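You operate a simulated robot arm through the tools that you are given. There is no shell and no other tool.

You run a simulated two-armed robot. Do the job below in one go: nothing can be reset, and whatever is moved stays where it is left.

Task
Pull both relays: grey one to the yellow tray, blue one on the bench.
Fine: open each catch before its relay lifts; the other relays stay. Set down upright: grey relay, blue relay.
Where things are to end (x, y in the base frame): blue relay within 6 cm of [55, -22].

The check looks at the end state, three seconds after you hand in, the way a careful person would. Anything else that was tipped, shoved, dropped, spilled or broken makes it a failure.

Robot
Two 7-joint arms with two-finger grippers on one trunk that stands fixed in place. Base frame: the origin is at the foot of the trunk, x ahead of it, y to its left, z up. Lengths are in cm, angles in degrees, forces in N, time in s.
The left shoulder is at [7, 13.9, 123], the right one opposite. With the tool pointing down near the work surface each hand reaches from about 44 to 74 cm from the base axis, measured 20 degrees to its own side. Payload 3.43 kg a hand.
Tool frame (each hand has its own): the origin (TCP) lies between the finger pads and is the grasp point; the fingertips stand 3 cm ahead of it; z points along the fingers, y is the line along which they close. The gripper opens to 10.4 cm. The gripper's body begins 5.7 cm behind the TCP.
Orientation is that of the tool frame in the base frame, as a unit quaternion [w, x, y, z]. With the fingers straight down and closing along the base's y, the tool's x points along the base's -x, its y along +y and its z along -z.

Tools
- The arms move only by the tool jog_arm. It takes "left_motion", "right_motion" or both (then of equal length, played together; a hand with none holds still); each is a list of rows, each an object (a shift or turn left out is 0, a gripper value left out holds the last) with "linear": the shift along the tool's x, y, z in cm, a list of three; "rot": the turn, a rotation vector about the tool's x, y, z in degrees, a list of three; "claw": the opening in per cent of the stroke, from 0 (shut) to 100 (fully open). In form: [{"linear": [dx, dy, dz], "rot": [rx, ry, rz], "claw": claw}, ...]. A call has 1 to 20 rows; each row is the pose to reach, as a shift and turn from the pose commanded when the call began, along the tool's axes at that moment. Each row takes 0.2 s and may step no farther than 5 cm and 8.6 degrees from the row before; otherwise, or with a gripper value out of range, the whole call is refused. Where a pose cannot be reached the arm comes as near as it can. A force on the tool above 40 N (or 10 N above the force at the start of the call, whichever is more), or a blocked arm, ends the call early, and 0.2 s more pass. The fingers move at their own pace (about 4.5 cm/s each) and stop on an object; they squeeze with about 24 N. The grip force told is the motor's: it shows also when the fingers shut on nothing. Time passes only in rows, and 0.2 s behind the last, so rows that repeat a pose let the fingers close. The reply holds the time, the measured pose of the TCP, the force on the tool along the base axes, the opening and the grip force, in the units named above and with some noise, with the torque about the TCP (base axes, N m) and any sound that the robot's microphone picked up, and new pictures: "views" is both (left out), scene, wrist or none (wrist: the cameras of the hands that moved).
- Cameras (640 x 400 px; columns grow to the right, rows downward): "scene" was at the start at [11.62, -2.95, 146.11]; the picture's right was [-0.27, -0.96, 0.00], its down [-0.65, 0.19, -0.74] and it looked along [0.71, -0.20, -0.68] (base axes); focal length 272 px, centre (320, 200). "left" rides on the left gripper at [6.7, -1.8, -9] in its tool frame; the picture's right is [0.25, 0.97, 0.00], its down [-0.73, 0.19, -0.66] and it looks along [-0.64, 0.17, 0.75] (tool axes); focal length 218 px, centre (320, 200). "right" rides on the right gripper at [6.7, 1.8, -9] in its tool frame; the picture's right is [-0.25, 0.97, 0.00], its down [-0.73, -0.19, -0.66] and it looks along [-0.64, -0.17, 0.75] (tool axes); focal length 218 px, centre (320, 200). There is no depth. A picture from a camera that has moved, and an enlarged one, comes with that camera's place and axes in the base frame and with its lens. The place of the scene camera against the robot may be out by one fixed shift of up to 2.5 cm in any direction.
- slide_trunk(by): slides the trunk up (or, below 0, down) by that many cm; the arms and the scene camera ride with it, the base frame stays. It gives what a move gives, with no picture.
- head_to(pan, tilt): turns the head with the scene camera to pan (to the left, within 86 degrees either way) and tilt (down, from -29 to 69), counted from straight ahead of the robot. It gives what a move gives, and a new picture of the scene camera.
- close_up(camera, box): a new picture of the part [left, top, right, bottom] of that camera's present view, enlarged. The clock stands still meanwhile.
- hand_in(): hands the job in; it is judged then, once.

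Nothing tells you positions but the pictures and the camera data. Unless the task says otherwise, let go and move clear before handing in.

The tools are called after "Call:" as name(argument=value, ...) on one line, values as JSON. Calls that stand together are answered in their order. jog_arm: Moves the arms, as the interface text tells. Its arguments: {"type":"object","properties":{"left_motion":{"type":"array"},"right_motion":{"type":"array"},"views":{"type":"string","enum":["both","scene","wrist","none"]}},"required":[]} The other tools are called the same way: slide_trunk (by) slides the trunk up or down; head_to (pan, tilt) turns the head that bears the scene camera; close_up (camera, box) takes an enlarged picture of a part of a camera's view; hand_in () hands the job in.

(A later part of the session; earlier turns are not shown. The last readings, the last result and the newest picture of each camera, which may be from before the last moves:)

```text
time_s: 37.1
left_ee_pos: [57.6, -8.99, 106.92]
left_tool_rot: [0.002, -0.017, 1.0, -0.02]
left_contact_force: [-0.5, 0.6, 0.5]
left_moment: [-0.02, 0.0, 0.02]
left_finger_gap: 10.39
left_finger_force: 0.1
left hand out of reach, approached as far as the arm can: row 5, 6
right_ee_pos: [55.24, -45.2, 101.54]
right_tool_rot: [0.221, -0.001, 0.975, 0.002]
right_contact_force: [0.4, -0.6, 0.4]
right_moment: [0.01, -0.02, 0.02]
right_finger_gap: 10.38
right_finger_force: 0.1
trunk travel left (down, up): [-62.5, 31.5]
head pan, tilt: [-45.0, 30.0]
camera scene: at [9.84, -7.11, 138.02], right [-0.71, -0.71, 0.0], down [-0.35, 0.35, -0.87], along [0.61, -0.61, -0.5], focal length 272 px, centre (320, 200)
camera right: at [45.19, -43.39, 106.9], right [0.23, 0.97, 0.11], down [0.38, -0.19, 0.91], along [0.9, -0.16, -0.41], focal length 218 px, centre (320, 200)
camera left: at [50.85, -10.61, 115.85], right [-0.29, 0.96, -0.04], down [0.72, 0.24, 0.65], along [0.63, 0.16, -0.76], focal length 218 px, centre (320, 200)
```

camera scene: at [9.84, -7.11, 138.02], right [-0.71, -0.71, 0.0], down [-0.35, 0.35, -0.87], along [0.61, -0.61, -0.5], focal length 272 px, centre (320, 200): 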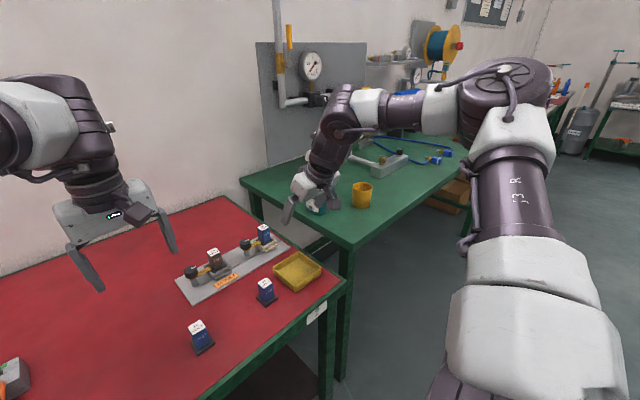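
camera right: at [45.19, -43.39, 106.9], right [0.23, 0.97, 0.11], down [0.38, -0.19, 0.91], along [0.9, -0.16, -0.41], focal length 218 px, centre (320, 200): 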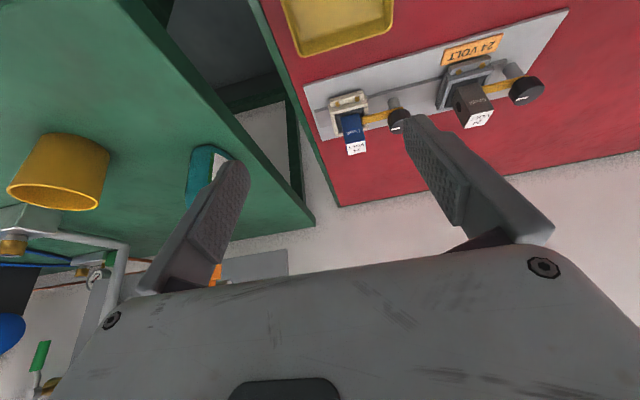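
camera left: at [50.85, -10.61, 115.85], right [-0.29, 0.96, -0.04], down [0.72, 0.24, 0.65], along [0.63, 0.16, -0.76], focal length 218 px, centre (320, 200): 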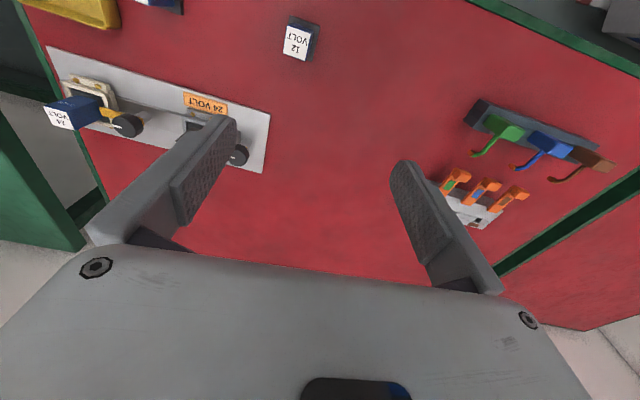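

The right arm turned freely outward, while the left stopped at [57.6, -9] with its wrist well above the shoulder. I'll lower the left hand so the wrist is nearer shoulder level and extend it again.

Call:
jog_arm(left_motion=[{"linear": [0, 0, 3]}, {"linear": [0, 0, 6]}, {"linear": [0, 0, 9]}, {"linear": [-3, -1.5, 9]}, {"linear": [-6, -3, 9]}, {"linear": [-9, -4.5, 9]}], views="scene")

```text
time_s: 38.5
left_ee_pos: [57.81, -9.75, 96.59]
left_tool_rot: [0.0, -0.006, 1.0, -0.003]
left_contact_force: [0.1, 0.7, 0.0]
left_moment: [0.04, 0.0, 0.01]
left_finger_gap: 10.4
left_finger_force: 0.0
left hand out of reach, approached as far as the arm can: row 4, 5, 6
right_ee_pos: [55.2, -45.09, 101.57]
right_tool_rot: [0.219, 0.0, 0.976, 0.001]
right_contact_force: [-0.2, -0.6, 0.4]
right_moment: [0.01, -0.02, -0.01]
right_finger_gap: 10.4
right_finger_force: 0.1
trunk travel left (down, up): [-62.5, 31.5]
head pan, tilt: [-45.0, 30.0]
camera scene: at [10.05, -7.07, 138.0], right [-0.71, -0.71, 0.0], down [-0.35, 0.35, -0.87], along [0.61, -0.61, -0.5], focal length 272 px, centre (320, 200)
```

scene: 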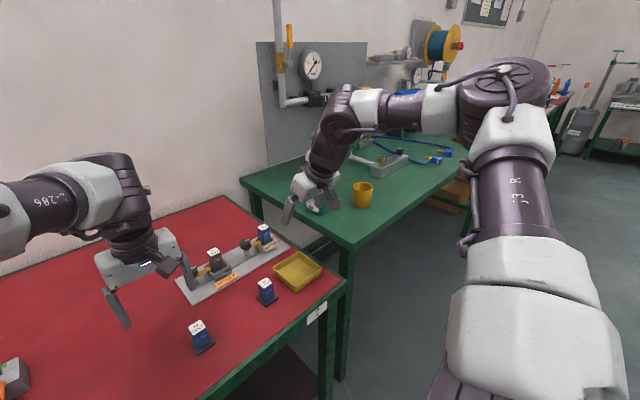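

I'll look at the left arm's posture again from here.

Call:
head_to(pan=20, tilt=25)

```text
time_s: 39.9
left_ee_pos: [57.82, -9.87, 96.83]
left_tool_rot: [0.001, -0.004, 1.0, -0.004]
left_contact_force: [0.6, 0.1, 0.0]
left_moment: [-0.02, -0.03, 0.0]
left_finger_gap: 10.39
left_finger_force: 0.1
right_ee_pos: [55.15, -45.07, 101.55]
right_tool_rot: [0.22, 0.0, 0.976, 0.002]
right_contact_force: [-0.2, 0.2, 0.1]
right_moment: [0.03, -0.01, 0.01]
right_finger_gap: 10.41
right_finger_force: 0.0
trunk travel left (down, up): [-62.5, 31.5]
head pan, tilt: [20.0, 25.0]
camera scene: at [12.27, 2.48, 138.81], right [0.34, -0.94, 0.0], down [-0.4, -0.14, -0.91], along [0.85, 0.31, -0.42], focal length 272 px, centre (320, 200)
```

scene: 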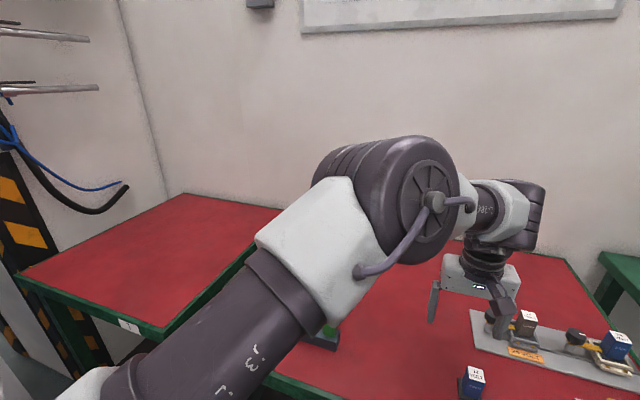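

Working it through: the right elbow sits against a stop, so the right hand needs about 25–35° of lean and a lower trunk to reach everything. I'll raise and retract the left hand, lift the right a bit, and then lower the trunk.

Call:
jog_arm(left_motion=[{"linear": [1, 1, -4]}, {"linear": [2, 2, -8]}, {"linear": [4, 4, -12]}, {"linear": [6, 7, -15]}, {"linear": [8, 10, -17]}], right_motion=[{"linear": [-0.85, 0.5, -1.8]}, {"linear": [-1.7, 1, -3.6]}, {"linear": [-2.5, 1.5, -5.4]}, {"linear": [-3.4, 2, -7.25]}, {"linear": [-3.4, 3, -7.25]}], views="none")

Call:
slide_trunk(by=-13)

Call:
head_to(pan=-30, tilt=30)

```text
time_s: 41.1
left_ee_pos: [49.36, -0.21, 113.69]
left_tool_rot: [0.0, -0.001, 1.0, -0.001]
left_contact_force: [0.4, -1.0, -0.1]
left_moment: [0.01, -0.02, 0.01]
left_finger_gap: 10.39
left_finger_force: 0.0
right_ee_pos: [55.15, -41.93, 109.58]
right_tool_rot: [0.221, -0.001, 0.975, 0.001]
right_contact_force: [-0.1, 1.6, -0.1]
right_moment: [-0.01, -0.05, 0.02]
right_finger_gap: 10.41
right_finger_force: 0.0
trunk travel left (down, up): [-62.5, 31.5]
head pan, tilt: [20.0, 25.0]
```

```text
time_s: 42.7
left_ee_pos: [49.48, -0.36, 100.68]
left_tool_rot: [0.002, -0.001, 1.0, 0.0]
left_contact_force: [0.6, 0.3, 0.9]
left_moment: [-0.01, -0.04, 0.0]
left_finger_gap: 10.38
left_finger_force: 0.0
right_ee_pos: [55.18, -42.15, 96.61]
right_tool_rot: [0.219, -0.001, 0.976, 0.001]
right_contact_force: [0.4, -0.1, -0.1]
right_moment: [0.02, 0.01, 0.01]
right_finger_gap: 10.4
right_finger_force: 0.1
trunk travel left (down, up): [-49.5, 44.5]
head pan, tilt: [20.0, 25.0]
```

```text
time_s: 43.8
left_ee_pos: [49.46, -0.44, 100.7]
left_tool_rot: [0.001, -0.001, 1.0, 0.0]
left_contact_force: [-0.3, 0.7, -0.1]
left_moment: [0.01, 0.0, 0.01]
left_finger_gap: 10.37
left_finger_force: 0.1
right_ee_pos: [55.21, -42.08, 96.66]
right_tool_rot: [0.22, 0.0, 0.975, 0.001]
right_contact_force: [0.6, 0.6, 0.1]
right_moment: [-0.01, 0.0, 0.0]
right_finger_gap: 10.39
right_finger_force: 0.0
trunk travel left (down, up): [-49.5, 44.5]
head pan, tilt: [-30.0, 30.0]
camera scene: at [11.45, -5.17, 125.01], right [-0.5, -0.87, 0.0], down [-0.43, 0.25, -0.87], along [0.75, -0.43, -0.5], focal length 272 px, centre (320, 200)
```

scene: 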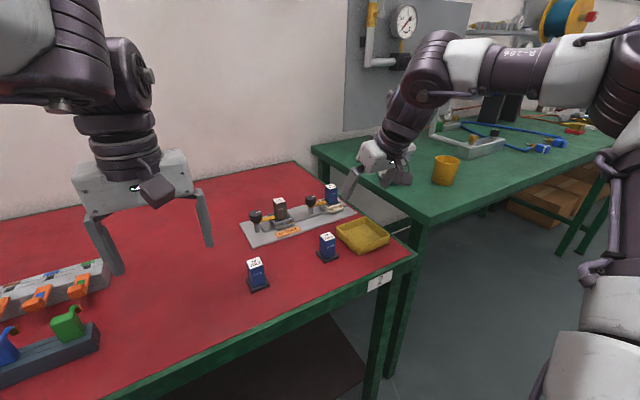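

Trunk is lower now. I'll bring the right hand to a spot just in front of the blue catch for a close side view to measure heights.

Call:
jog_arm(right_motion=[{"linear": [-0.78, 2.05, 4]}, {"linear": [-1.56, 4.1, 8]}], views="wrist")

Call:
close_up(camera="right", box=[200, 0, 500, 190])

Call:
close_up(camera="scene", box=[230, 175, 350, 250])

```text
time_s: 44.4
left_ee_pos: [49.71, -0.33, 100.63]
left_tool_rot: [0.0, -0.003, 1.0, -0.001]
left_contact_force: [0.0, -0.1, -0.2]
left_moment: [-0.02, 0.01, -0.02]
left_finger_gap: 10.4
left_finger_force: 0.0
right_ee_pos: [60.22, -38.04, 89.81]
right_tool_rot: [0.22, 0.001, 0.976, 0.0]
right_contact_force: [0.1, -0.1, -0.1]
right_moment: [0.0, 0.04, -0.01]
right_finger_gap: 10.39
right_finger_force: 0.0
trunk travel left (down, up): [-49.5, 44.5]
head pan, tilt: [-30.0, 30.0]
camera right: at [50.25, -36.24, 95.24], right [0.23, 0.97, 0.11], down [0.38, -0.19, 0.91], along [0.9, -0.17, -0.41], focal length 218 px, centre (320, 200)
```

right: 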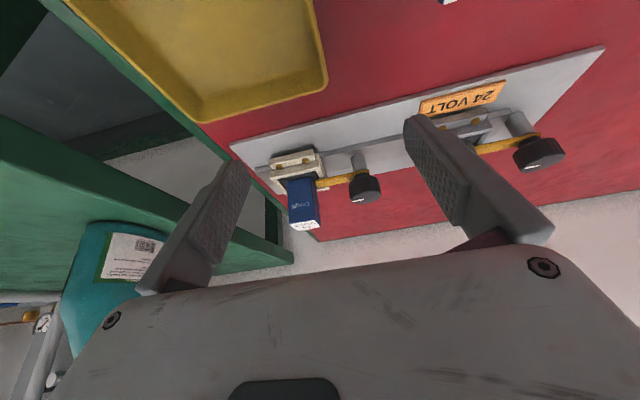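

```text
2.11 times, centred on (350, 95) of right
camera zoom: at [50.25, -36.24, 95.24], right [0.23, 0.97, 0.11], down [0.38, -0.19, 0.91], along [0.9, -0.17, -0.41], focal length 460 px, centre (257, 421)
```

zoom: 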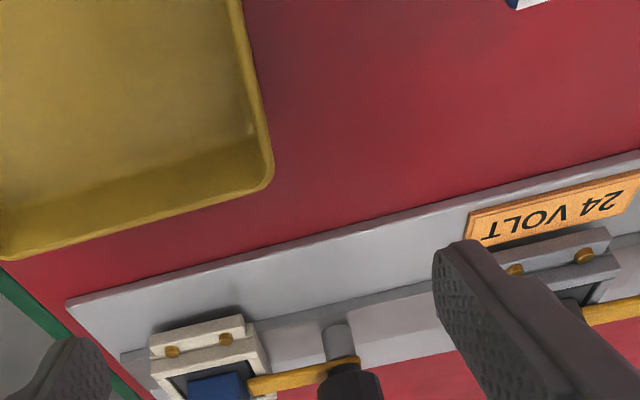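

```text
5.33 times, centred on (290, 212) of scene
camera zoom: at [11.59, -5.15, 125.0], right [-0.5, -0.87, 0.0], down [-0.43, 0.25, -0.87], along [0.75, -0.43, -0.5], focal length 1450 px, centre (480, 133)
```

zoom: 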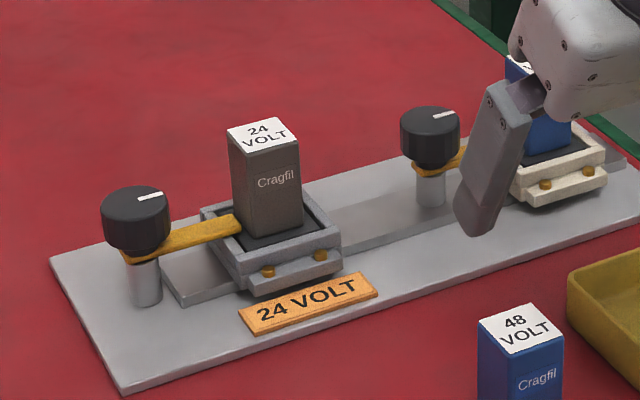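

The side view gives knob heights of about z 84.7–86.4 with the lever just below, around z 84. My plan is to straddle the blue socket with the open fingers so that one finger stands behind the lever, and then draw the lever toward me in small steps. First I'll move over the blue relay with a 30° lean.

Call:
jog_arm(right_motion=[{"linear": [-3.69, -1.0, 0], "rot": [0, -1.5, 0], "claw": 63.5}, {"linear": [-7.38, -2.0, 0], "rot": [0, -3, 0]}, {"linear": [-11.07, -3.0, 0], "rot": [0, -4, 0]}, {"linear": [-14.76, -4.06, 0.05], "rot": [0, -5, 0]}, {"linear": [-14.76, -4.06, 0.05], "rot": [0, -5, 0]}], views="both")

```text
time_s: 45.6
left_ee_pos: [49.41, -0.41, 100.72]
left_tool_rot: [0.001, -0.001, 1.0, 0.0]
left_contact_force: [-1.0, 0.2, 1.0]
left_moment: [0.05, -0.03, -0.01]
left_finger_gap: 10.41
left_finger_force: 0.1
right_ee_pos: [70.98, -41.03, 95.22]
right_tool_rot: [0.259, -0.001, 0.966, 0.002]
right_contact_force: [-0.3, -0.7, 0.6]
right_moment: [-0.02, 0.04, 0.01]
right_finger_gap: 6.58
right_finger_force: 0.0
right hand out of reach, approached as far as the arm can: row 4, 5
trunk travel left (down, up): [-49.5, 44.5]
head pan, tilt: [-30.0, 30.0]
camera scene: at [11.3, -5.15, 125.03], right [-0.5, -0.87, 0.0], down [-0.43, 0.25, -0.87], along [0.75, -0.43, -0.5], focal length 272 px, centre (320, 200)
camera right: at [60.77, -39.29, 99.77], right [0.22, 0.97, 0.13], down [0.3, -0.19, 0.93], along [0.93, -0.16, -0.33], focal length 218 px, centre (320, 200)
```

scene: 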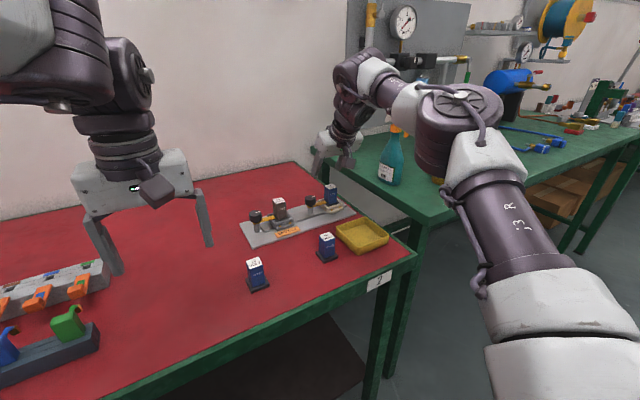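
right: 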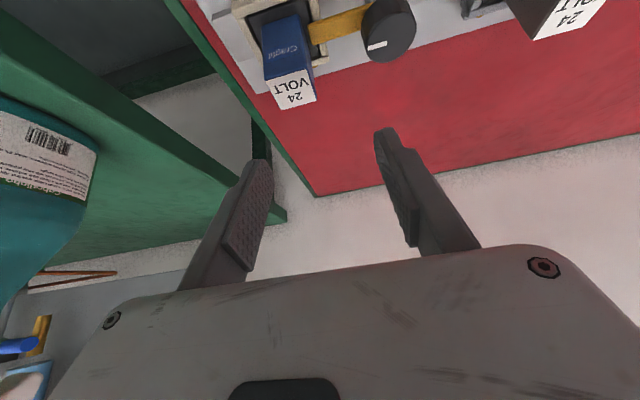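

The hand fell slightly short because the wrist was too high for that trunk height. I'll raise the trunk a bit, set the lean to 34°, position above the blue socket, and then do the vertical moves with the trunk itself.

Call:
slide_trunk(by=9)

Call:
jog_arm(right_motion=[{"linear": [0.6, -0.35, 2.8], "rot": [0, -2, 0]}, {"linear": [1.2, -0.7, 5.6], "rot": [0, -4, 0]}, {"linear": [1.79, -1.07, 8.44], "rot": [0, -4, 0]}, {"linear": [1.79, -1.07, 8.44], "rot": [0, -4, 0]}], views="both")

```text
time_s: 46.9
left_ee_pos: [49.68, -0.41, 109.67]
left_tool_rot: [0.001, -0.002, 1.0, 0.0]
left_contact_force: [-0.5, 0.0, 0.4]
left_moment: [0.0, -0.01, 0.01]
left_finger_gap: 10.38
left_finger_force: 0.0
right_ee_pos: [71.22, -40.92, 104.15]
right_tool_rot: [0.259, 0.0, 0.966, 0.002]
right_contact_force: [-0.2, 0.0, 1.2]
right_moment: [-0.01, 0.0, 0.03]
right_finger_gap: 6.61
right_finger_force: 0.1
trunk travel left (down, up): [-58.5, 35.5]
head pan, tilt: [-30.0, 30.0]
```

```text
time_s: 47.9
left_ee_pos: [49.45, -0.4, 109.73]
left_tool_rot: [0.001, -0.002, 1.0, 0.0]
left_contact_force: [-1.0, 0.4, 0.7]
left_moment: [-0.02, 0.0, 0.01]
left_finger_gap: 10.38
left_finger_force: 0.1
right_ee_pos: [73.89, -42.13, 95.96]
right_tool_rot: [0.293, 0.0, 0.956, 0.001]
right_contact_force: [0.4, -0.4, -0.1]
right_moment: [0.02, 0.04, 0.01]
right_finger_gap: 6.6
right_finger_force: 0.0
trunk travel left (down, up): [-58.5, 35.5]
head pan, tilt: [-30.0, 30.0]
camera scene: at [11.4, -5.19, 134.01], right [-0.5, -0.87, 0.0], down [-0.43, 0.25, -0.87], along [0.75, -0.43, -0.5], focal length 272 px, centre (320, 200)
camera right: at [63.27, -40.4, 99.78], right [0.21, 0.97, 0.14], down [0.24, -0.19, 0.95], along [0.95, -0.16, -0.27], focal length 218 px, centre (320, 200)
```

scene: 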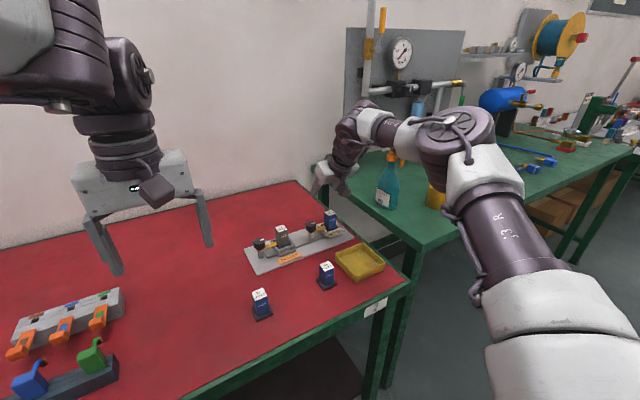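
right: 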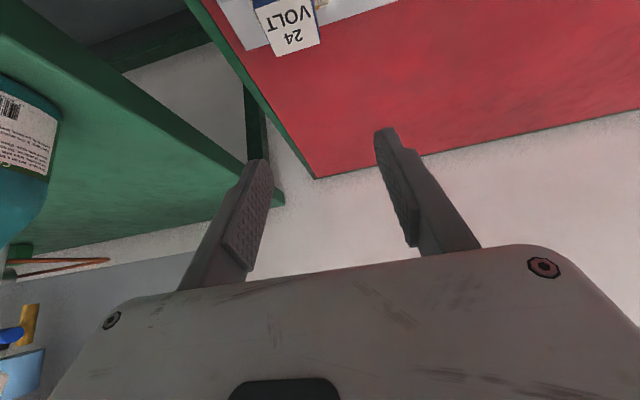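

The hand is now centred over the blue relay at [73.9, -42.1, 96]. I'll lower it with the trunk in stages and check the fingers against the lever and knob.

Call:
slide_trunk(by=-7)

Call:
close_up(camera="right", box=[160, 0, 480, 200])

Call:
close_up(camera="scene", box=[240, 150, 400, 250])

```text
time_s: 49.0
left_ee_pos: [49.62, -0.45, 102.73]
left_tool_rot: [0.001, -0.002, 1.0, 0.0]
left_contact_force: [0.0, 0.0, 0.0]
left_moment: [0.01, 0.0, 0.01]
left_finger_gap: 10.39
left_finger_force: 0.1
right_ee_pos: [73.95, -42.06, 89.04]
right_tool_rot: [0.293, -0.001, 0.956, 0.002]
right_contact_force: [1.1, -0.4, 0.9]
right_moment: [0.0, -0.01, 0.04]
right_finger_gap: 6.59
right_finger_force: 0.0
trunk travel left (down, up): [-51.5, 42.5]
head pan, tilt: [-30.0, 30.0]
```

```text
2.00 times, centred on (320, 100) of right
camera zoom: at [63.27, -40.38, 92.8], right [0.21, 0.97, 0.14], down [0.24, -0.19, 0.95], along [0.95, -0.16, -0.27], focal length 436 px, centre (320, 400)
```

zoom: 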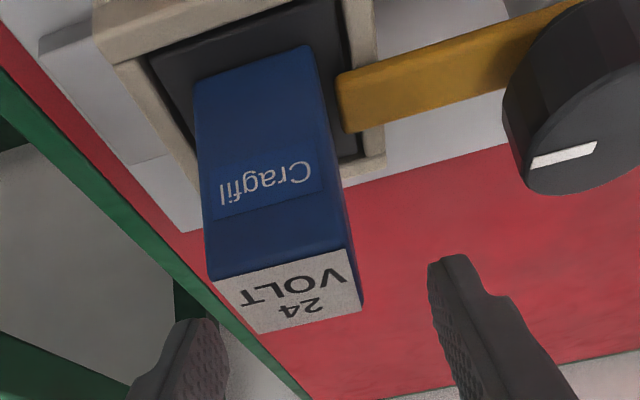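

```text
4.00 times, centred on (320, 200) of scene
camera zoom: at [11.42, -5.17, 127.01], right [-0.5, -0.87, 0.0], down [-0.43, 0.25, -0.87], along [0.75, -0.43, -0.5], focal length 1087 px, centre (320, 200)
```

zoom: 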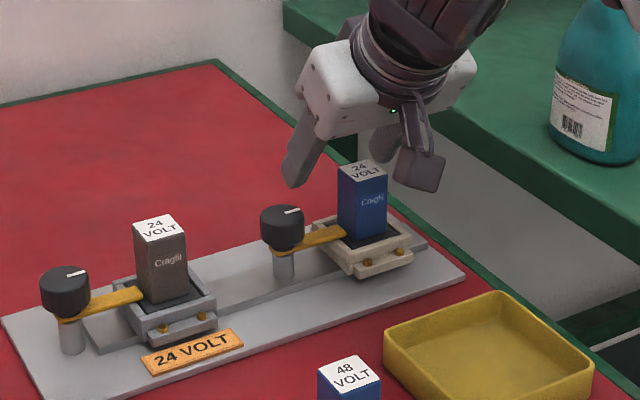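

The views are clear: blue relay centred at [71.7, -42.0], knob at [71.9, -35.3], lever top at about z 83.4. The fingers pass on both sides of the socket, so I'll lower the rest of the way in two short steps.

Call:
slide_trunk(by=-3)

Call:
slide_trunk(by=-1.6)

Call:
close_up(camera="right", box=[160, 0, 480, 200])

Call:
close_up(camera="scene", box=[260, 150, 380, 225])

```text
time_s: 49.7
left_ee_pos: [49.53, -0.35, 99.77]
left_tool_rot: [0.0, -0.002, 1.0, 0.0]
left_contact_force: [0.1, 0.1, -0.7]
left_moment: [-0.02, -0.02, -0.05]
left_finger_gap: 10.38
left_finger_force: 0.1
right_ee_pos: [73.86, -42.24, 85.97]
right_tool_rot: [0.294, -0.001, 0.956, 0.003]
right_contact_force: [-0.2, -1.1, 0.1]
right_moment: [-0.02, 0.0, 0.03]
right_finger_gap: 6.59
right_finger_force: 0.1
trunk travel left (down, up): [-48.5, 45.5]
head pan, tilt: [-30.0, 30.0]
```

```text
time_s: 50.4
left_ee_pos: [49.66, -0.4, 98.19]
left_tool_rot: [0.0, -0.002, 1.0, 0.0]
left_contact_force: [-1.0, 0.2, 0.1]
left_moment: [0.02, -0.01, 0.0]
left_finger_gap: 10.43
left_finger_force: 0.0
right_ee_pos: [73.9, -42.15, 84.36]
right_tool_rot: [0.292, -0.001, 0.956, 0.002]
right_contact_force: [-0.3, 0.5, 0.2]
right_moment: [0.03, -0.01, 0.0]
right_finger_gap: 6.57
right_finger_force: 0.1
trunk travel left (down, up): [-46.9, 47.1]
head pan, tilt: [-30.0, 30.0]
```

```text
2.00 times, centred on (320, 100) of right
camera zoom: at [63.27, -40.38, 88.2], right [0.21, 0.97, 0.14], down [0.24, -0.19, 0.95], along [0.95, -0.16, -0.27], focal length 436 px, centre (320, 400)
```

zoom: 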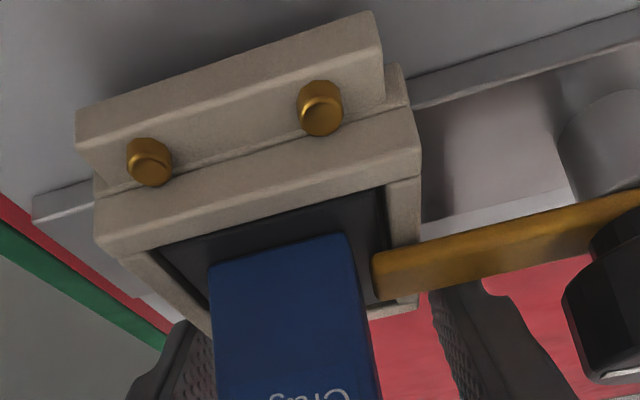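

```text
5.33 times, centred on (320, 188) of scene
camera zoom: at [11.41, -5.16, 122.41], right [-0.5, -0.87, 0.0], down [-0.43, 0.25, -0.87], along [0.75, -0.43, -0.5], focal length 1450 px, centre (320, 267)
```

zoom: 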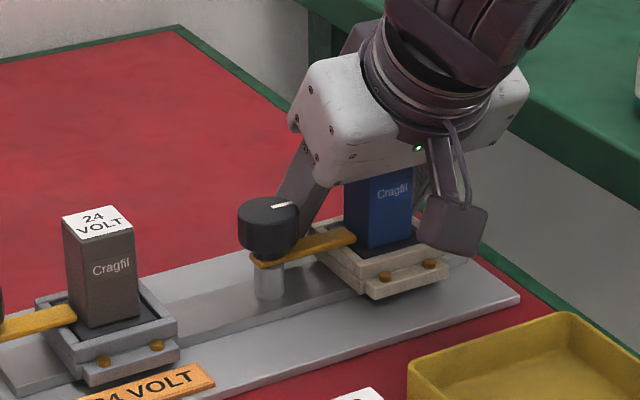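

The left finger (+y side) now stands behind the lever between socket and knob. I'll draw it toward me in small steps and watch the force.

Call:
jog_arm(right_motion=[{"linear": [0.41, 0.1, -0.28]}, {"linear": [0.83, 0.2, -0.56]}, {"linear": [1.04, 0.2, -0.7]}, {"linear": [1.24, 0.2, -0.84]}], views="none")

Call:
close_up(camera="right", box=[160, 0, 480, 200])

```text
time_s: 51.4
left_ee_pos: [49.57, -0.35, 98.18]
left_tool_rot: [0.001, -0.002, 1.0, 0.0]
left_contact_force: [0.8, -0.7, 0.0]
left_moment: [0.04, -0.02, 0.0]
left_finger_gap: 10.42
left_finger_force: 0.0
right_ee_pos: [72.51, -41.99, 84.41]
right_tool_rot: [0.294, 0.0, 0.956, 0.001]
right_contact_force: [0.5, 0.5, 0.5]
right_moment: [0.07, 0.01, 0.02]
right_finger_gap: 6.59
right_finger_force: 0.0
trunk travel left (down, up): [-46.9, 47.1]
head pan, tilt: [-30.0, 30.0]
```

```text
2.00 times, centred on (320, 100) of right
camera zoom: at [61.78, -40.21, 88.2], right [0.21, 0.97, 0.14], down [0.24, -0.19, 0.95], along [0.95, -0.17, -0.27], focal length 436 px, centre (320, 400)
```

zoom: 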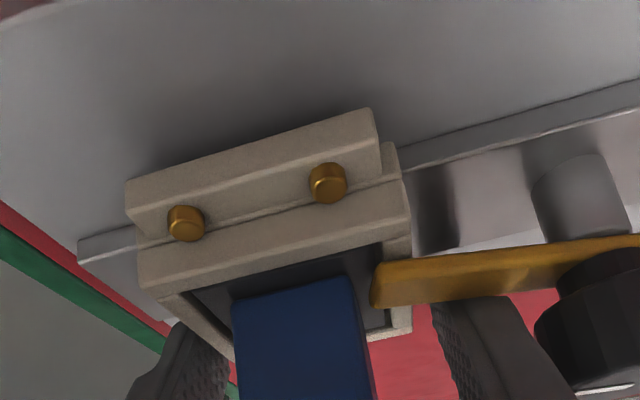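

The finger is now about to touch the lever. Continuing to draw it back slowly.

Call:
jog_arm(right_motion=[{"linear": [0.17, 0, -0.11]}, {"linear": [0.33, 0, -0.22]}, {"linear": [0.5, 0, -0.34]}, {"linear": [0.66, 0, -0.45]}, {"linear": [0.83, 0, -0.56]}], views="none")

Call:
close_up(camera="right", box=[160, 0, 480, 200])

```text
time_s: 52.5
left_ee_pos: [49.56, -0.41, 98.11]
left_tool_rot: [0.0, -0.001, 1.0, -0.001]
left_contact_force: [1.0, 0.2, -0.3]
left_moment: [0.02, -0.01, 0.02]
left_finger_gap: 10.42
left_finger_force: 0.2
right_ee_pos: [71.4, -41.82, 84.44]
right_tool_rot: [0.293, 0.0, 0.956, 0.002]
right_contact_force: [0.6, 0.9, 1.4]
right_moment: [0.1, 0.0, -0.06]
right_finger_gap: 6.62
right_finger_force: 0.2
trunk travel left (down, up): [-46.9, 47.1]
head pan, tilt: [-30.0, 30.0]
```

```text
2.00 times, centred on (320, 100) of right
camera zoom: at [60.79, -40.15, 88.2], right [0.21, 0.97, 0.14], down [0.24, -0.19, 0.95], along [0.95, -0.16, -0.27], focal length 436 px, centre (320, 400)
```

zoom: 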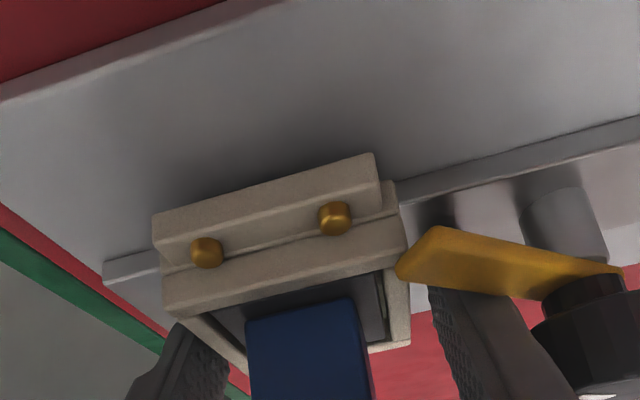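

The lever swings freely toward me with almost no force. I'll carry on.

Call:
jog_arm(right_motion=[{"linear": [0.33, 0, -0.22]}, {"linear": [0.66, 0, -0.45]}, {"linear": [1.0, 0, -0.67]}, {"linear": [1.33, 0, -0.9]}, {"linear": [1.66, 0, -1.12]}], views="none")

Call:
close_up(camera="right", box=[160, 0, 480, 200])

```text
time_s: 53.8
left_ee_pos: [49.6, -0.4, 98.2]
left_tool_rot: [0.0, -0.002, 1.0, 0.0]
left_contact_force: [0.4, 0.7, 0.1]
left_moment: [0.03, 0.0, 0.02]
left_finger_gap: 10.43
left_finger_force: 0.0
right_ee_pos: [69.31, -41.93, 84.4]
right_tool_rot: [0.293, -0.001, 0.956, 0.001]
right_contact_force: [1.6, 0.6, 3.1]
right_moment: [0.12, 0.03, -0.06]
right_finger_gap: 6.61
right_finger_force: 0.4
trunk travel left (down, up): [-46.9, 47.1]
head pan, tilt: [-30.0, 30.0]
```

```text
2.00 times, centred on (320, 100) of right
camera zoom: at [58.76, -40.13, 88.2], right [0.21, 0.97, 0.14], down [0.24, -0.19, 0.95], along [0.95, -0.16, -0.27], focal length 436 px, centre (320, 400)
```

zoom: 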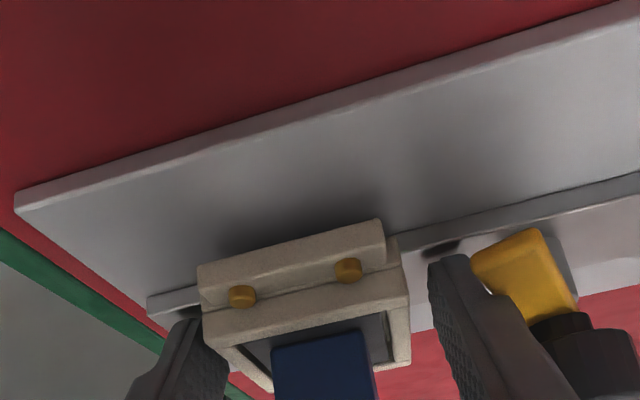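

The lever is now about 65° open. I'll pull a little further and then push it sideways to about 90°.

Call:
jog_arm(right_motion=[{"linear": [0.41, 0, -0.28]}, {"linear": [0.83, 0.1, -0.56]}, {"linear": [1.08, 0.4, -0.73]}, {"linear": [1.16, 0.8, -0.78]}, {"linear": [1.16, 1.2, -0.78]}, {"linear": [1.16, 1.5, -0.78]}], views="none")

Call:
close_up(camera="right", box=[160, 0, 480, 200])

Call:
close_up(camera="scene", box=[260, 150, 380, 225])

```text
time_s: 55.1
left_ee_pos: [49.38, -0.73, 98.21]
left_tool_rot: [0.001, -0.001, 1.0, 0.001]
left_contact_force: [0.1, -0.6, -0.1]
left_moment: [0.01, 0.01, -0.03]
left_finger_gap: 10.4
left_finger_force: 0.1
right_ee_pos: [68.0, -40.9, 84.61]
right_tool_rot: [0.296, 0.003, 0.955, 0.001]
right_contact_force: [3.4, -26.9, 16.7]
right_moment: [-0.86, 0.07, 0.05]
right_finger_gap: 7.65
right_finger_force: 9.1
trunk travel left (down, up): [-46.9, 47.1]
head pan, tilt: [-30.0, 30.0]
```

```text
2.00 times, centred on (320, 100) of right
camera zoom: at [57.26, -39.09, 88.3], right [0.22, 0.97, 0.14], down [0.23, -0.19, 0.95], along [0.95, -0.17, -0.26], focal length 436 px, centre (320, 400)
```

zoom: 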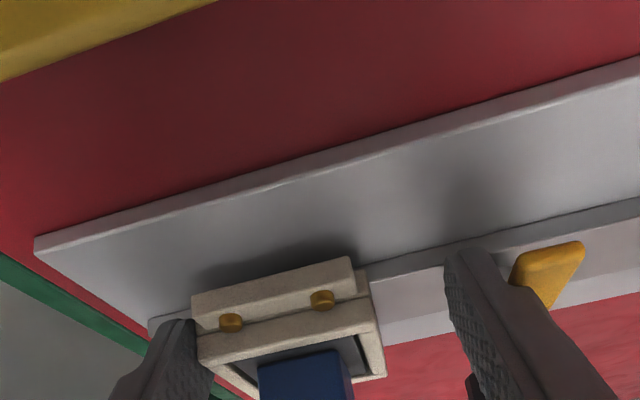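

```text
5.33 times, centred on (320, 188) of scene
camera zoom: at [11.24, -5.48, 122.45], right [-0.5, -0.86, 0.0], down [-0.43, 0.25, -0.87], along [0.75, -0.43, -0.5], focal length 1450 px, centre (320, 267)
```

zoom: 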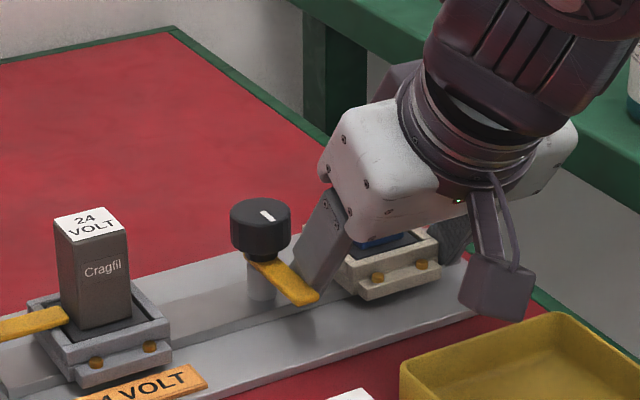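

The force jump comes from the far-right finger touching the socket frame as I pushed sideways, so I'm backing off right away.

Call:
jog_arm(right_motion=[{"linear": [0, -0.5, 0]}, {"linear": [0, -1.0, 0]}, {"linear": [0, -1.2, 0]}], views="none")

Call:
close_up(camera="right", box=[160, 0, 480, 200])

Call:
close_up(camera="scene", box=[240, 150, 400, 250])

```text
time_s: 56.0
left_ee_pos: [49.55, -0.35, 98.2]
left_tool_rot: [0.001, -0.002, 1.0, 0.0]
left_contact_force: [0.8, -0.2, 0.3]
left_moment: [0.02, -0.02, 0.01]
left_finger_gap: 10.39
left_finger_force: 0.1
right_ee_pos: [68.12, -41.38, 84.36]
right_tool_rot: [0.292, -0.002, 0.956, 0.003]
right_contact_force: [1.2, -3.1, 8.7]
right_moment: [0.04, -0.06, -0.21]
right_finger_gap: 6.76
right_finger_force: 1.3
trunk travel left (down, up): [-46.9, 47.1]
head pan, tilt: [-30.0, 30.0]
```

```text
2.00 times, centred on (320, 100) of right
camera zoom: at [57.33, -39.72, 88.21], right [0.2, 0.97, 0.15], down [0.24, -0.19, 0.95], along [0.95, -0.16, -0.27], focal length 436 px, centre (320, 400)
```

zoom: 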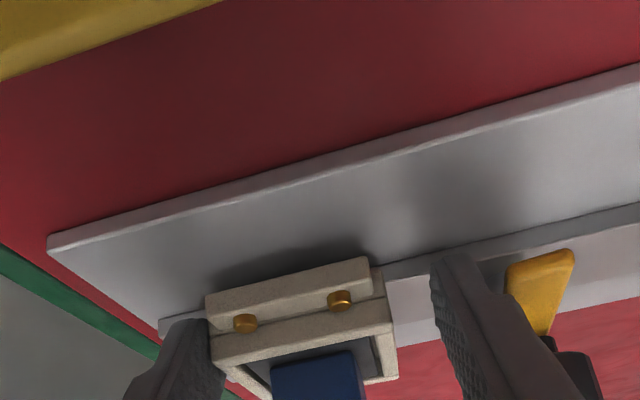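

```text
4.00 times, centred on (320, 200) of scene
camera zoom: at [11.37, -5.1, 122.41], right [-0.5, -0.87, 0.0], down [-0.43, 0.25, -0.87], along [0.75, -0.43, -0.5], focal length 1087 px, centre (320, 200)
```

zoom: 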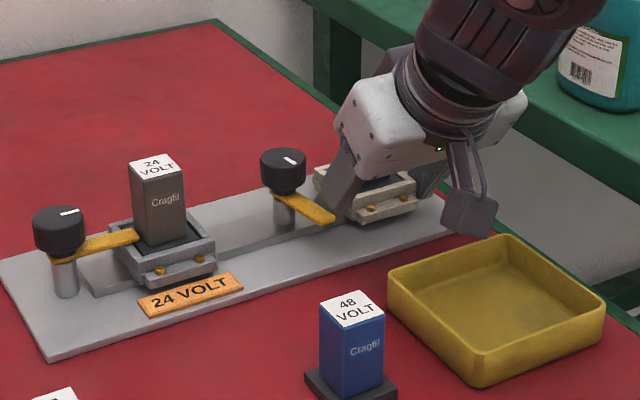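

The lever stands about 78° open. I'll ease off sideways and open the fingers a bit, which pushes the lever further open and moves the other finger away from the frame.

Call:
jog_arm(right_motion=[{"linear": [0, -0.3, 0]}, {"linear": [0, -0.3, 0], "claw": 75}, {"linear": [0, -0.3, 0], "claw": 85}, {"linear": [0, -0.3, 0], "claw": 85}], views="none")

Call:
close_up(camera="right", box=[160, 0, 480, 200])

Call:
close_up(camera="scene", box=[240, 150, 400, 250])

```text
time_s: 57.0
left_ee_pos: [49.26, -0.28, 98.19]
left_tool_rot: [0.001, -0.001, 1.0, 0.001]
left_contact_force: [-0.6, 0.0, -0.2]
left_moment: [0.01, -0.06, -0.01]
left_finger_gap: 10.36
left_finger_force: 0.0
right_ee_pos: [67.81, -41.76, 84.6]
right_tool_rot: [0.295, 0.0, 0.956, 0.002]
right_contact_force: [-6.7, -1.1, 14.6]
right_moment: [0.75, 0.16, 0.46]
right_finger_gap: 8.44
right_finger_force: 0.0
trunk travel left (down, up): [-46.9, 47.1]
head pan, tilt: [-30.0, 30.0]
```

```text
2.00 times, centred on (320, 100) of right
camera zoom: at [57.15, -40.13, 88.41], right [0.21, 0.97, 0.14], down [0.23, -0.19, 0.95], along [0.95, -0.16, -0.27], focal length 436 px, centre (320, 400)
```

zoom: 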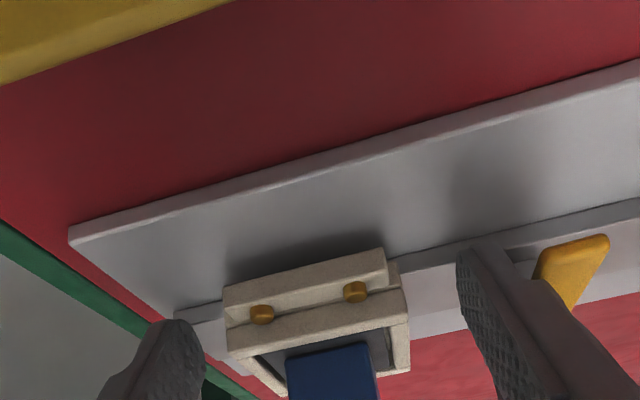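

```text
4.00 times, centred on (320, 200) of scene
camera zoom: at [11.1, -5.1, 122.46], right [-0.5, -0.87, 0.0], down [-0.43, 0.25, -0.87], along [0.75, -0.43, -0.5], focal length 1087 px, centre (320, 200)
```

zoom: 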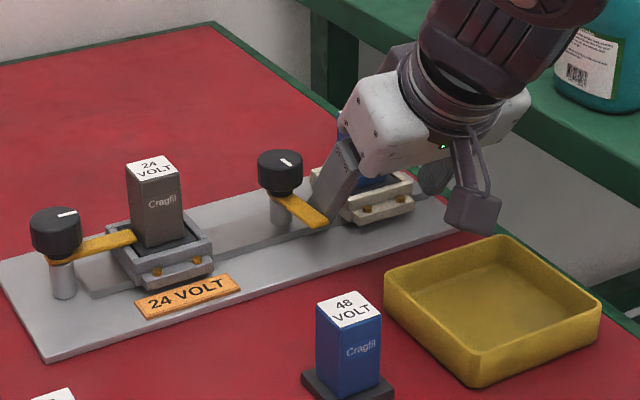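

There's an upward push of about 15 N at the left fingertip, so I'll raise the hand with the trunk and then look at the lever.

Call:
slide_trunk(by=2)

Call:
close_up(camera="right", box=[160, 0, 480, 200])

Call:
close_up(camera="scene", box=[240, 150, 400, 250])

```text
time_s: 57.6
left_ee_pos: [49.57, -0.34, 100.15]
left_tool_rot: [0.001, -0.002, 1.0, 0.0]
left_contact_force: [-0.2, 0.3, 0.3]
left_moment: [0.0, 0.01, -0.02]
left_finger_gap: 10.41
left_finger_force: 0.1
right_ee_pos: [67.93, -41.94, 86.34]
right_tool_rot: [0.292, 0.0, 0.956, 0.003]
right_contact_force: [-1.7, -1.1, 0.2]
right_moment: [0.01, 0.06, 0.07]
right_finger_gap: 8.76
right_finger_force: 0.0
trunk travel left (down, up): [-48.9, 45.1]
head pan, tilt: [-30.0, 30.0]
```

```text
2.00 times, centred on (320, 100) of right
camera zoom: at [57.35, -40.22, 90.13], right [0.21, 0.97, 0.14], down [0.24, -0.19, 0.95], along [0.95, -0.16, -0.27], focal length 436 px, centre (320, 400)
```

zoom: 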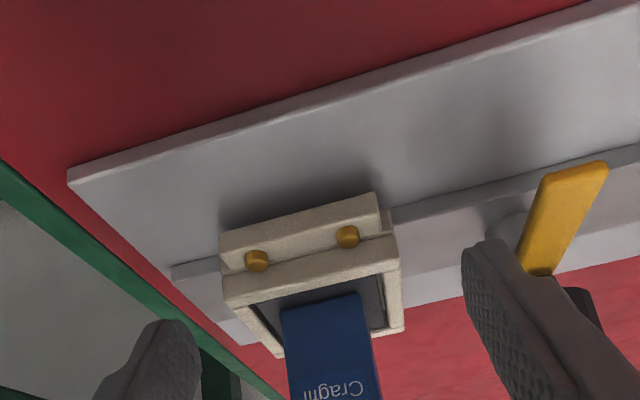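

```text
4.00 times, centred on (320, 200) of scene
camera zoom: at [11.41, -5.21, 124.41], right [-0.5, -0.87, 0.0], down [-0.43, 0.25, -0.87], along [0.75, -0.43, -0.5], focal length 1087 px, centre (320, 200)
```

zoom: 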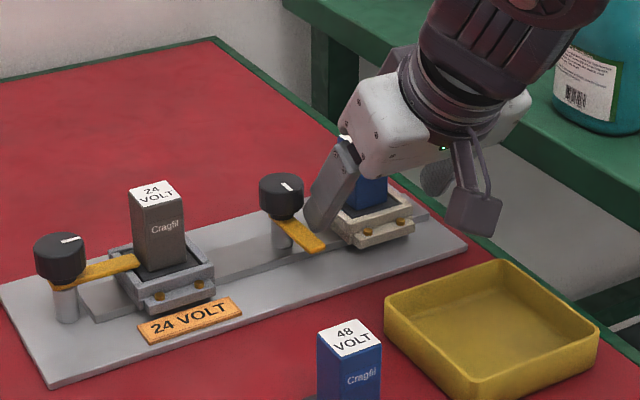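

The blue lever now points straight at me, fully open and clear of the relay. I'll rise, centre the fingers over the blue relay and narrow them.

Call:
slide_trunk(by=7)

Call:
jog_arm(right_motion=[{"linear": [-1.57, 0, 1.06], "claw": 50}, {"linear": [-3.15, -0.05, 2.12]}, {"linear": [-3.15, -0.05, 2.12]}], views="wrist")

Call:
close_up(camera="scene", box=[240, 150, 400, 250])

```text
time_s: 58.7
left_ee_pos: [49.52, -0.45, 107.19]
left_tool_rot: [0.0, -0.002, 1.0, 0.001]
left_contact_force: [-0.4, 0.1, 0.0]
left_moment: [-0.01, -0.02, -0.02]
left_finger_gap: 10.4
left_finger_force: 0.0
right_ee_pos: [68.09, -41.84, 93.31]
right_tool_rot: [0.293, -0.001, 0.956, 0.002]
right_contact_force: [-0.3, 0.0, 0.4]
right_moment: [-0.01, -0.01, 0.04]
right_finger_gap: 8.85
right_finger_force: 0.1
trunk travel left (down, up): [-55.9, 38.1]
head pan, tilt: [-30.0, 30.0]
```

```text
time_s: 59.5
left_ee_pos: [49.49, -0.43, 107.24]
left_tool_rot: [0.001, -0.001, 1.0, 0.0]
left_contact_force: [0.0, -0.2, -0.9]
left_moment: [0.01, -0.01, 0.0]
left_finger_gap: 10.4
left_finger_force: 0.1
right_ee_pos: [71.72, -41.99, 93.37]
right_tool_rot: [0.293, -0.001, 0.956, 0.002]
right_contact_force: [-1.4, 1.2, 0.9]
right_moment: [-0.02, -0.03, 0.02]
right_finger_gap: 5.2
right_finger_force: 0.1
trunk travel left (down, up): [-55.9, 38.1]
head pan, tilt: [-30.0, 30.0]
camera right: at [61.16, -40.29, 97.17], right [0.21, 0.97, 0.14], down [0.24, -0.19, 0.95], along [0.95, -0.16, -0.27], focal length 218 px, centre (320, 200)
```

right: 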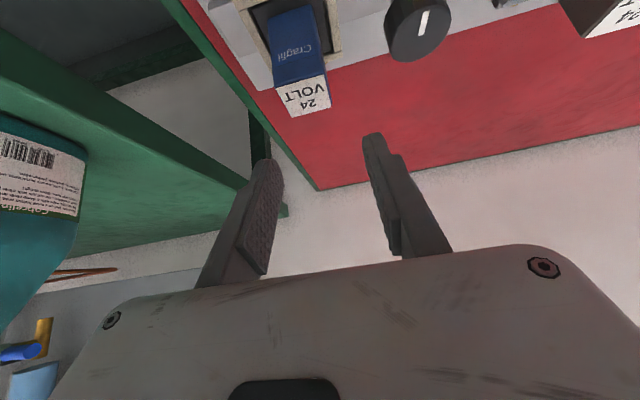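

```text
4.00 times, centred on (320, 200) of scene
camera zoom: at [11.37, -5.21, 131.42], right [-0.5, -0.87, 0.0], down [-0.43, 0.25, -0.87], along [0.75, -0.43, -0.5], focal length 1087 px, centre (320, 200)
```

zoom: 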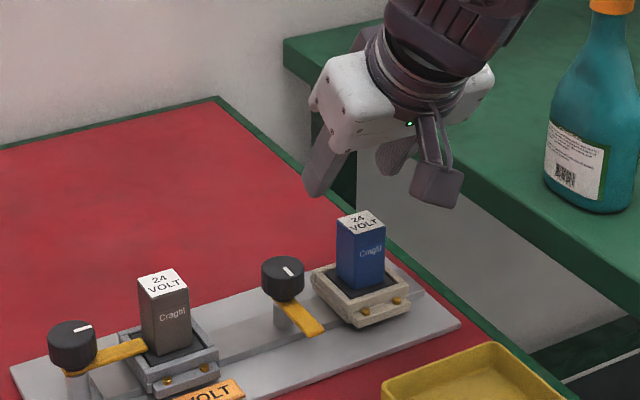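

The blue catch is open and the relay has not moved. Lowering onto the blue relay now.

Call:
slide_trunk(by=-5)

Call:
slide_trunk(by=-2.1)

Call:
close_up(camera="right", box=[160, 0, 480, 200])

Call:
close_up(camera="scene", box=[260, 150, 380, 225])

```text
time_s: 60.4
left_ee_pos: [49.5, -0.31, 102.25]
left_tool_rot: [0.0, -0.002, 1.0, 0.0]
left_contact_force: [-0.9, 0.2, 0.3]
left_moment: [0.03, -0.02, -0.03]
left_finger_gap: 10.41
left_finger_force: 0.0
right_ee_pos: [71.82, -41.96, 88.42]
right_tool_rot: [0.293, 0.0, 0.956, 0.002]
right_contact_force: [-0.3, -0.4, -0.5]
right_moment: [-0.01, 0.03, -0.06]
right_finger_gap: 5.21
right_finger_force: 0.0
trunk travel left (down, up): [-50.9, 43.1]
head pan, tilt: [-30.0, 30.0]
```

```text
time_s: 61.1
left_ee_pos: [49.46, -0.36, 100.03]
left_tool_rot: [0.001, -0.002, 1.0, 0.0]
left_contact_force: [0.4, 0.3, -0.1]
left_moment: [0.0, 0.0, 0.0]
left_finger_gap: 10.4
left_finger_force: 0.1
right_ee_pos: [71.83, -42.0, 86.29]
right_tool_rot: [0.294, -0.001, 0.956, 0.002]
right_contact_force: [-0.3, 0.4, -0.5]
right_moment: [0.0, -0.01, 0.06]
right_finger_gap: 5.17
right_finger_force: 0.1
trunk travel left (down, up): [-48.8, 45.2]
head pan, tilt: [-30.0, 30.0]
```

```text
2.00 times, centred on (320, 100) of right
camera zoom: at [61.17, -40.25, 90.07], right [0.21, 0.97, 0.14], down [0.24, -0.19, 0.95], along [0.95, -0.16, -0.27], focal length 436 px, centre (320, 400)
```

zoom: 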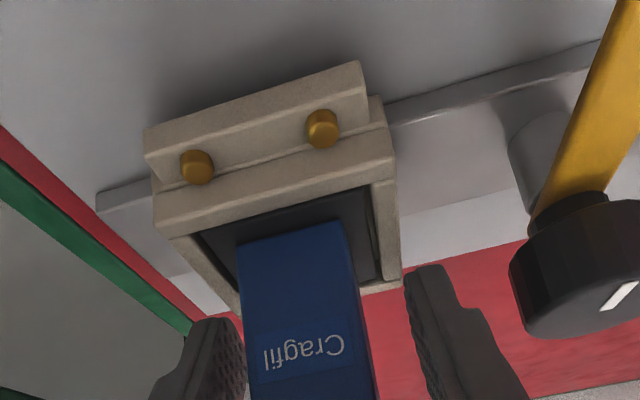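

```text
5.33 times, centred on (320, 188) of scene
camera zoom: at [11.41, -5.16, 124.31], right [-0.5, -0.87, 0.0], down [-0.43, 0.25, -0.87], along [0.75, -0.43, -0.5], focal length 1450 px, centre (320, 267)
```

zoom: 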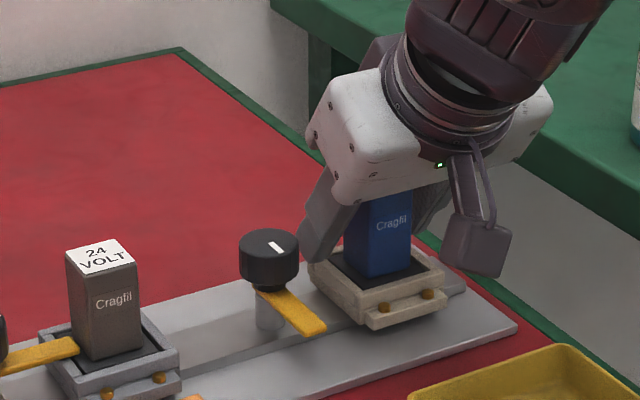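

Fingers are on both sides of the blue relay. Closing the grip now.

Call:
jog_arm(right_motion=[{"claw": 35}, {"claw": 20}, {"claw": 10}, {"claw": 10}, {"claw": 10}], views="none")

Call:
close_up(camera="right", box=[160, 0, 480, 200])

```text
time_s: 62.3
left_ee_pos: [49.63, -0.34, 100.09]
left_tool_rot: [-0.001, -0.002, 1.0, 0.001]
left_contact_force: [0.2, -0.2, 0.3]
left_moment: [-0.01, 0.03, -0.01]
left_finger_gap: 10.41
left_finger_force: 0.0
right_ee_pos: [71.77, -42.09, 86.21]
right_tool_rot: [0.292, 0.0, 0.957, 0.001]
right_contact_force: [0.0, 0.0, 1.1]
right_moment: [0.01, -0.01, 0.0]
right_finger_gap: 2.73
right_finger_force: 23.6
trunk travel left (down, up): [-48.8, 45.2]
head pan, tilt: [-30.0, 30.0]
```

```text
2.00 times, centred on (320, 100) of right
camera zoom: at [61.21, -40.27, 90.03], right [0.21, 0.97, 0.14], down [0.24, -0.19, 0.95], along [0.95, -0.16, -0.27], focal length 436 px, centre (320, 400)
```

zoom: 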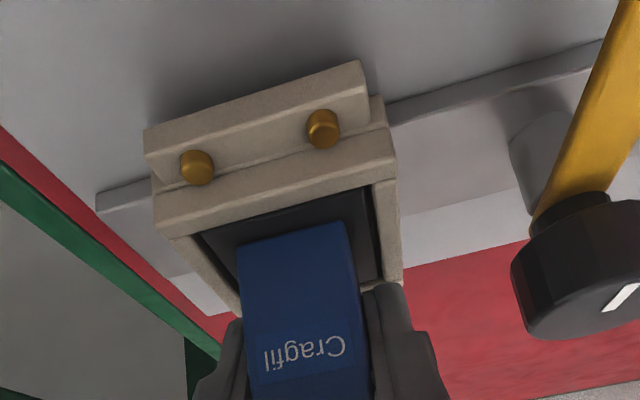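

The grip holds at 2.73 cm. I'll lift slowly with the trunk and watch the force.

Call:
slide_trunk(by=1)

Call:
slide_trunk(by=3)

Call:
close_up(camera="right", box=[160, 0, 480, 200])

Call:
close_up(camera="scene", box=[240, 150, 400, 250])

```text
time_s: 62.9
left_ee_pos: [49.61, -0.42, 101.02]
left_tool_rot: [0.0, -0.001, 1.0, 0.001]
left_contact_force: [0.3, -0.1, -0.2]
left_moment: [-0.01, -0.01, 0.02]
left_finger_gap: 10.41
left_finger_force: 0.0
right_ee_pos: [71.76, -42.09, 87.28]
right_tool_rot: [0.292, 0.0, 0.956, 0.002]
right_contact_force: [0.2, 0.5, -0.3]
right_moment: [0.03, -0.01, 0.02]
right_finger_gap: 2.71
right_finger_force: 24.4
trunk travel left (down, up): [-49.8, 44.2]
head pan, tilt: [-30.0, 30.0]
```

```text
time_s: 63.6
left_ee_pos: [49.49, -0.57, 104.11]
left_tool_rot: [0.0, -0.001, 1.0, 0.0]
left_contact_force: [0.4, 0.5, -0.3]
left_moment: [-0.02, 0.01, 0.03]
left_finger_gap: 10.4
left_finger_force: 0.1
right_ee_pos: [71.89, -42.02, 90.22]
right_tool_rot: [0.292, 0.0, 0.956, 0.002]
right_contact_force: [0.9, -1.4, -0.8]
right_moment: [-0.01, 0.0, 0.01]
right_finger_gap: 2.71
right_finger_force: 24.1
trunk travel left (down, up): [-52.8, 41.2]
head pan, tilt: [-30.0, 30.0]
```

```text
2.00 times, centred on (320, 100) of right
camera zoom: at [61.25, -40.28, 94.0], right [0.21, 0.97, 0.14], down [0.24, -0.19, 0.95], along [0.95, -0.16, -0.27], focal length 436 px, centre (320, 400)
```

zoom: 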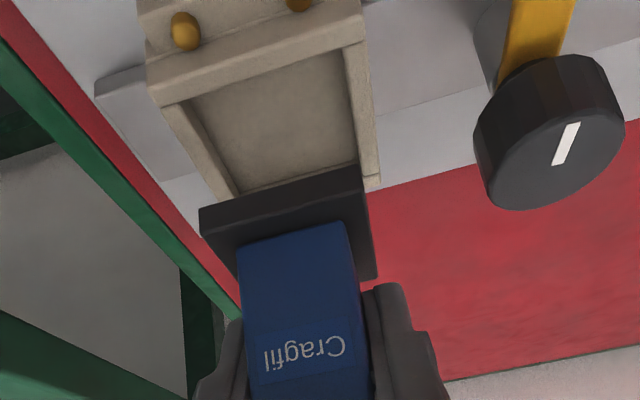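

```text
4.00 times, centred on (320, 200) of scene
camera zoom: at [11.52, -5.21, 128.3], right [-0.5, -0.87, 0.0], down [-0.43, 0.25, -0.87], along [0.75, -0.43, -0.5], focal length 1087 px, centre (320, 200)
```

zoom: 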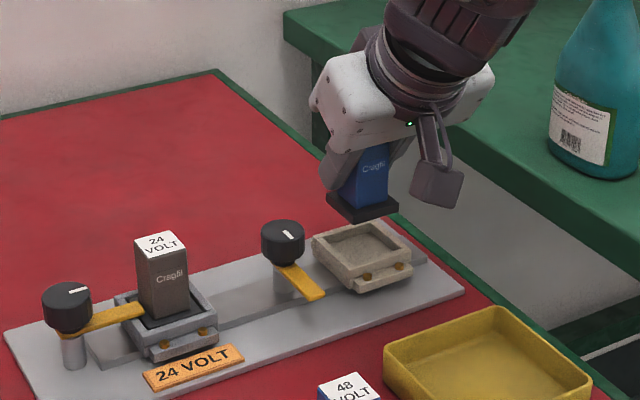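

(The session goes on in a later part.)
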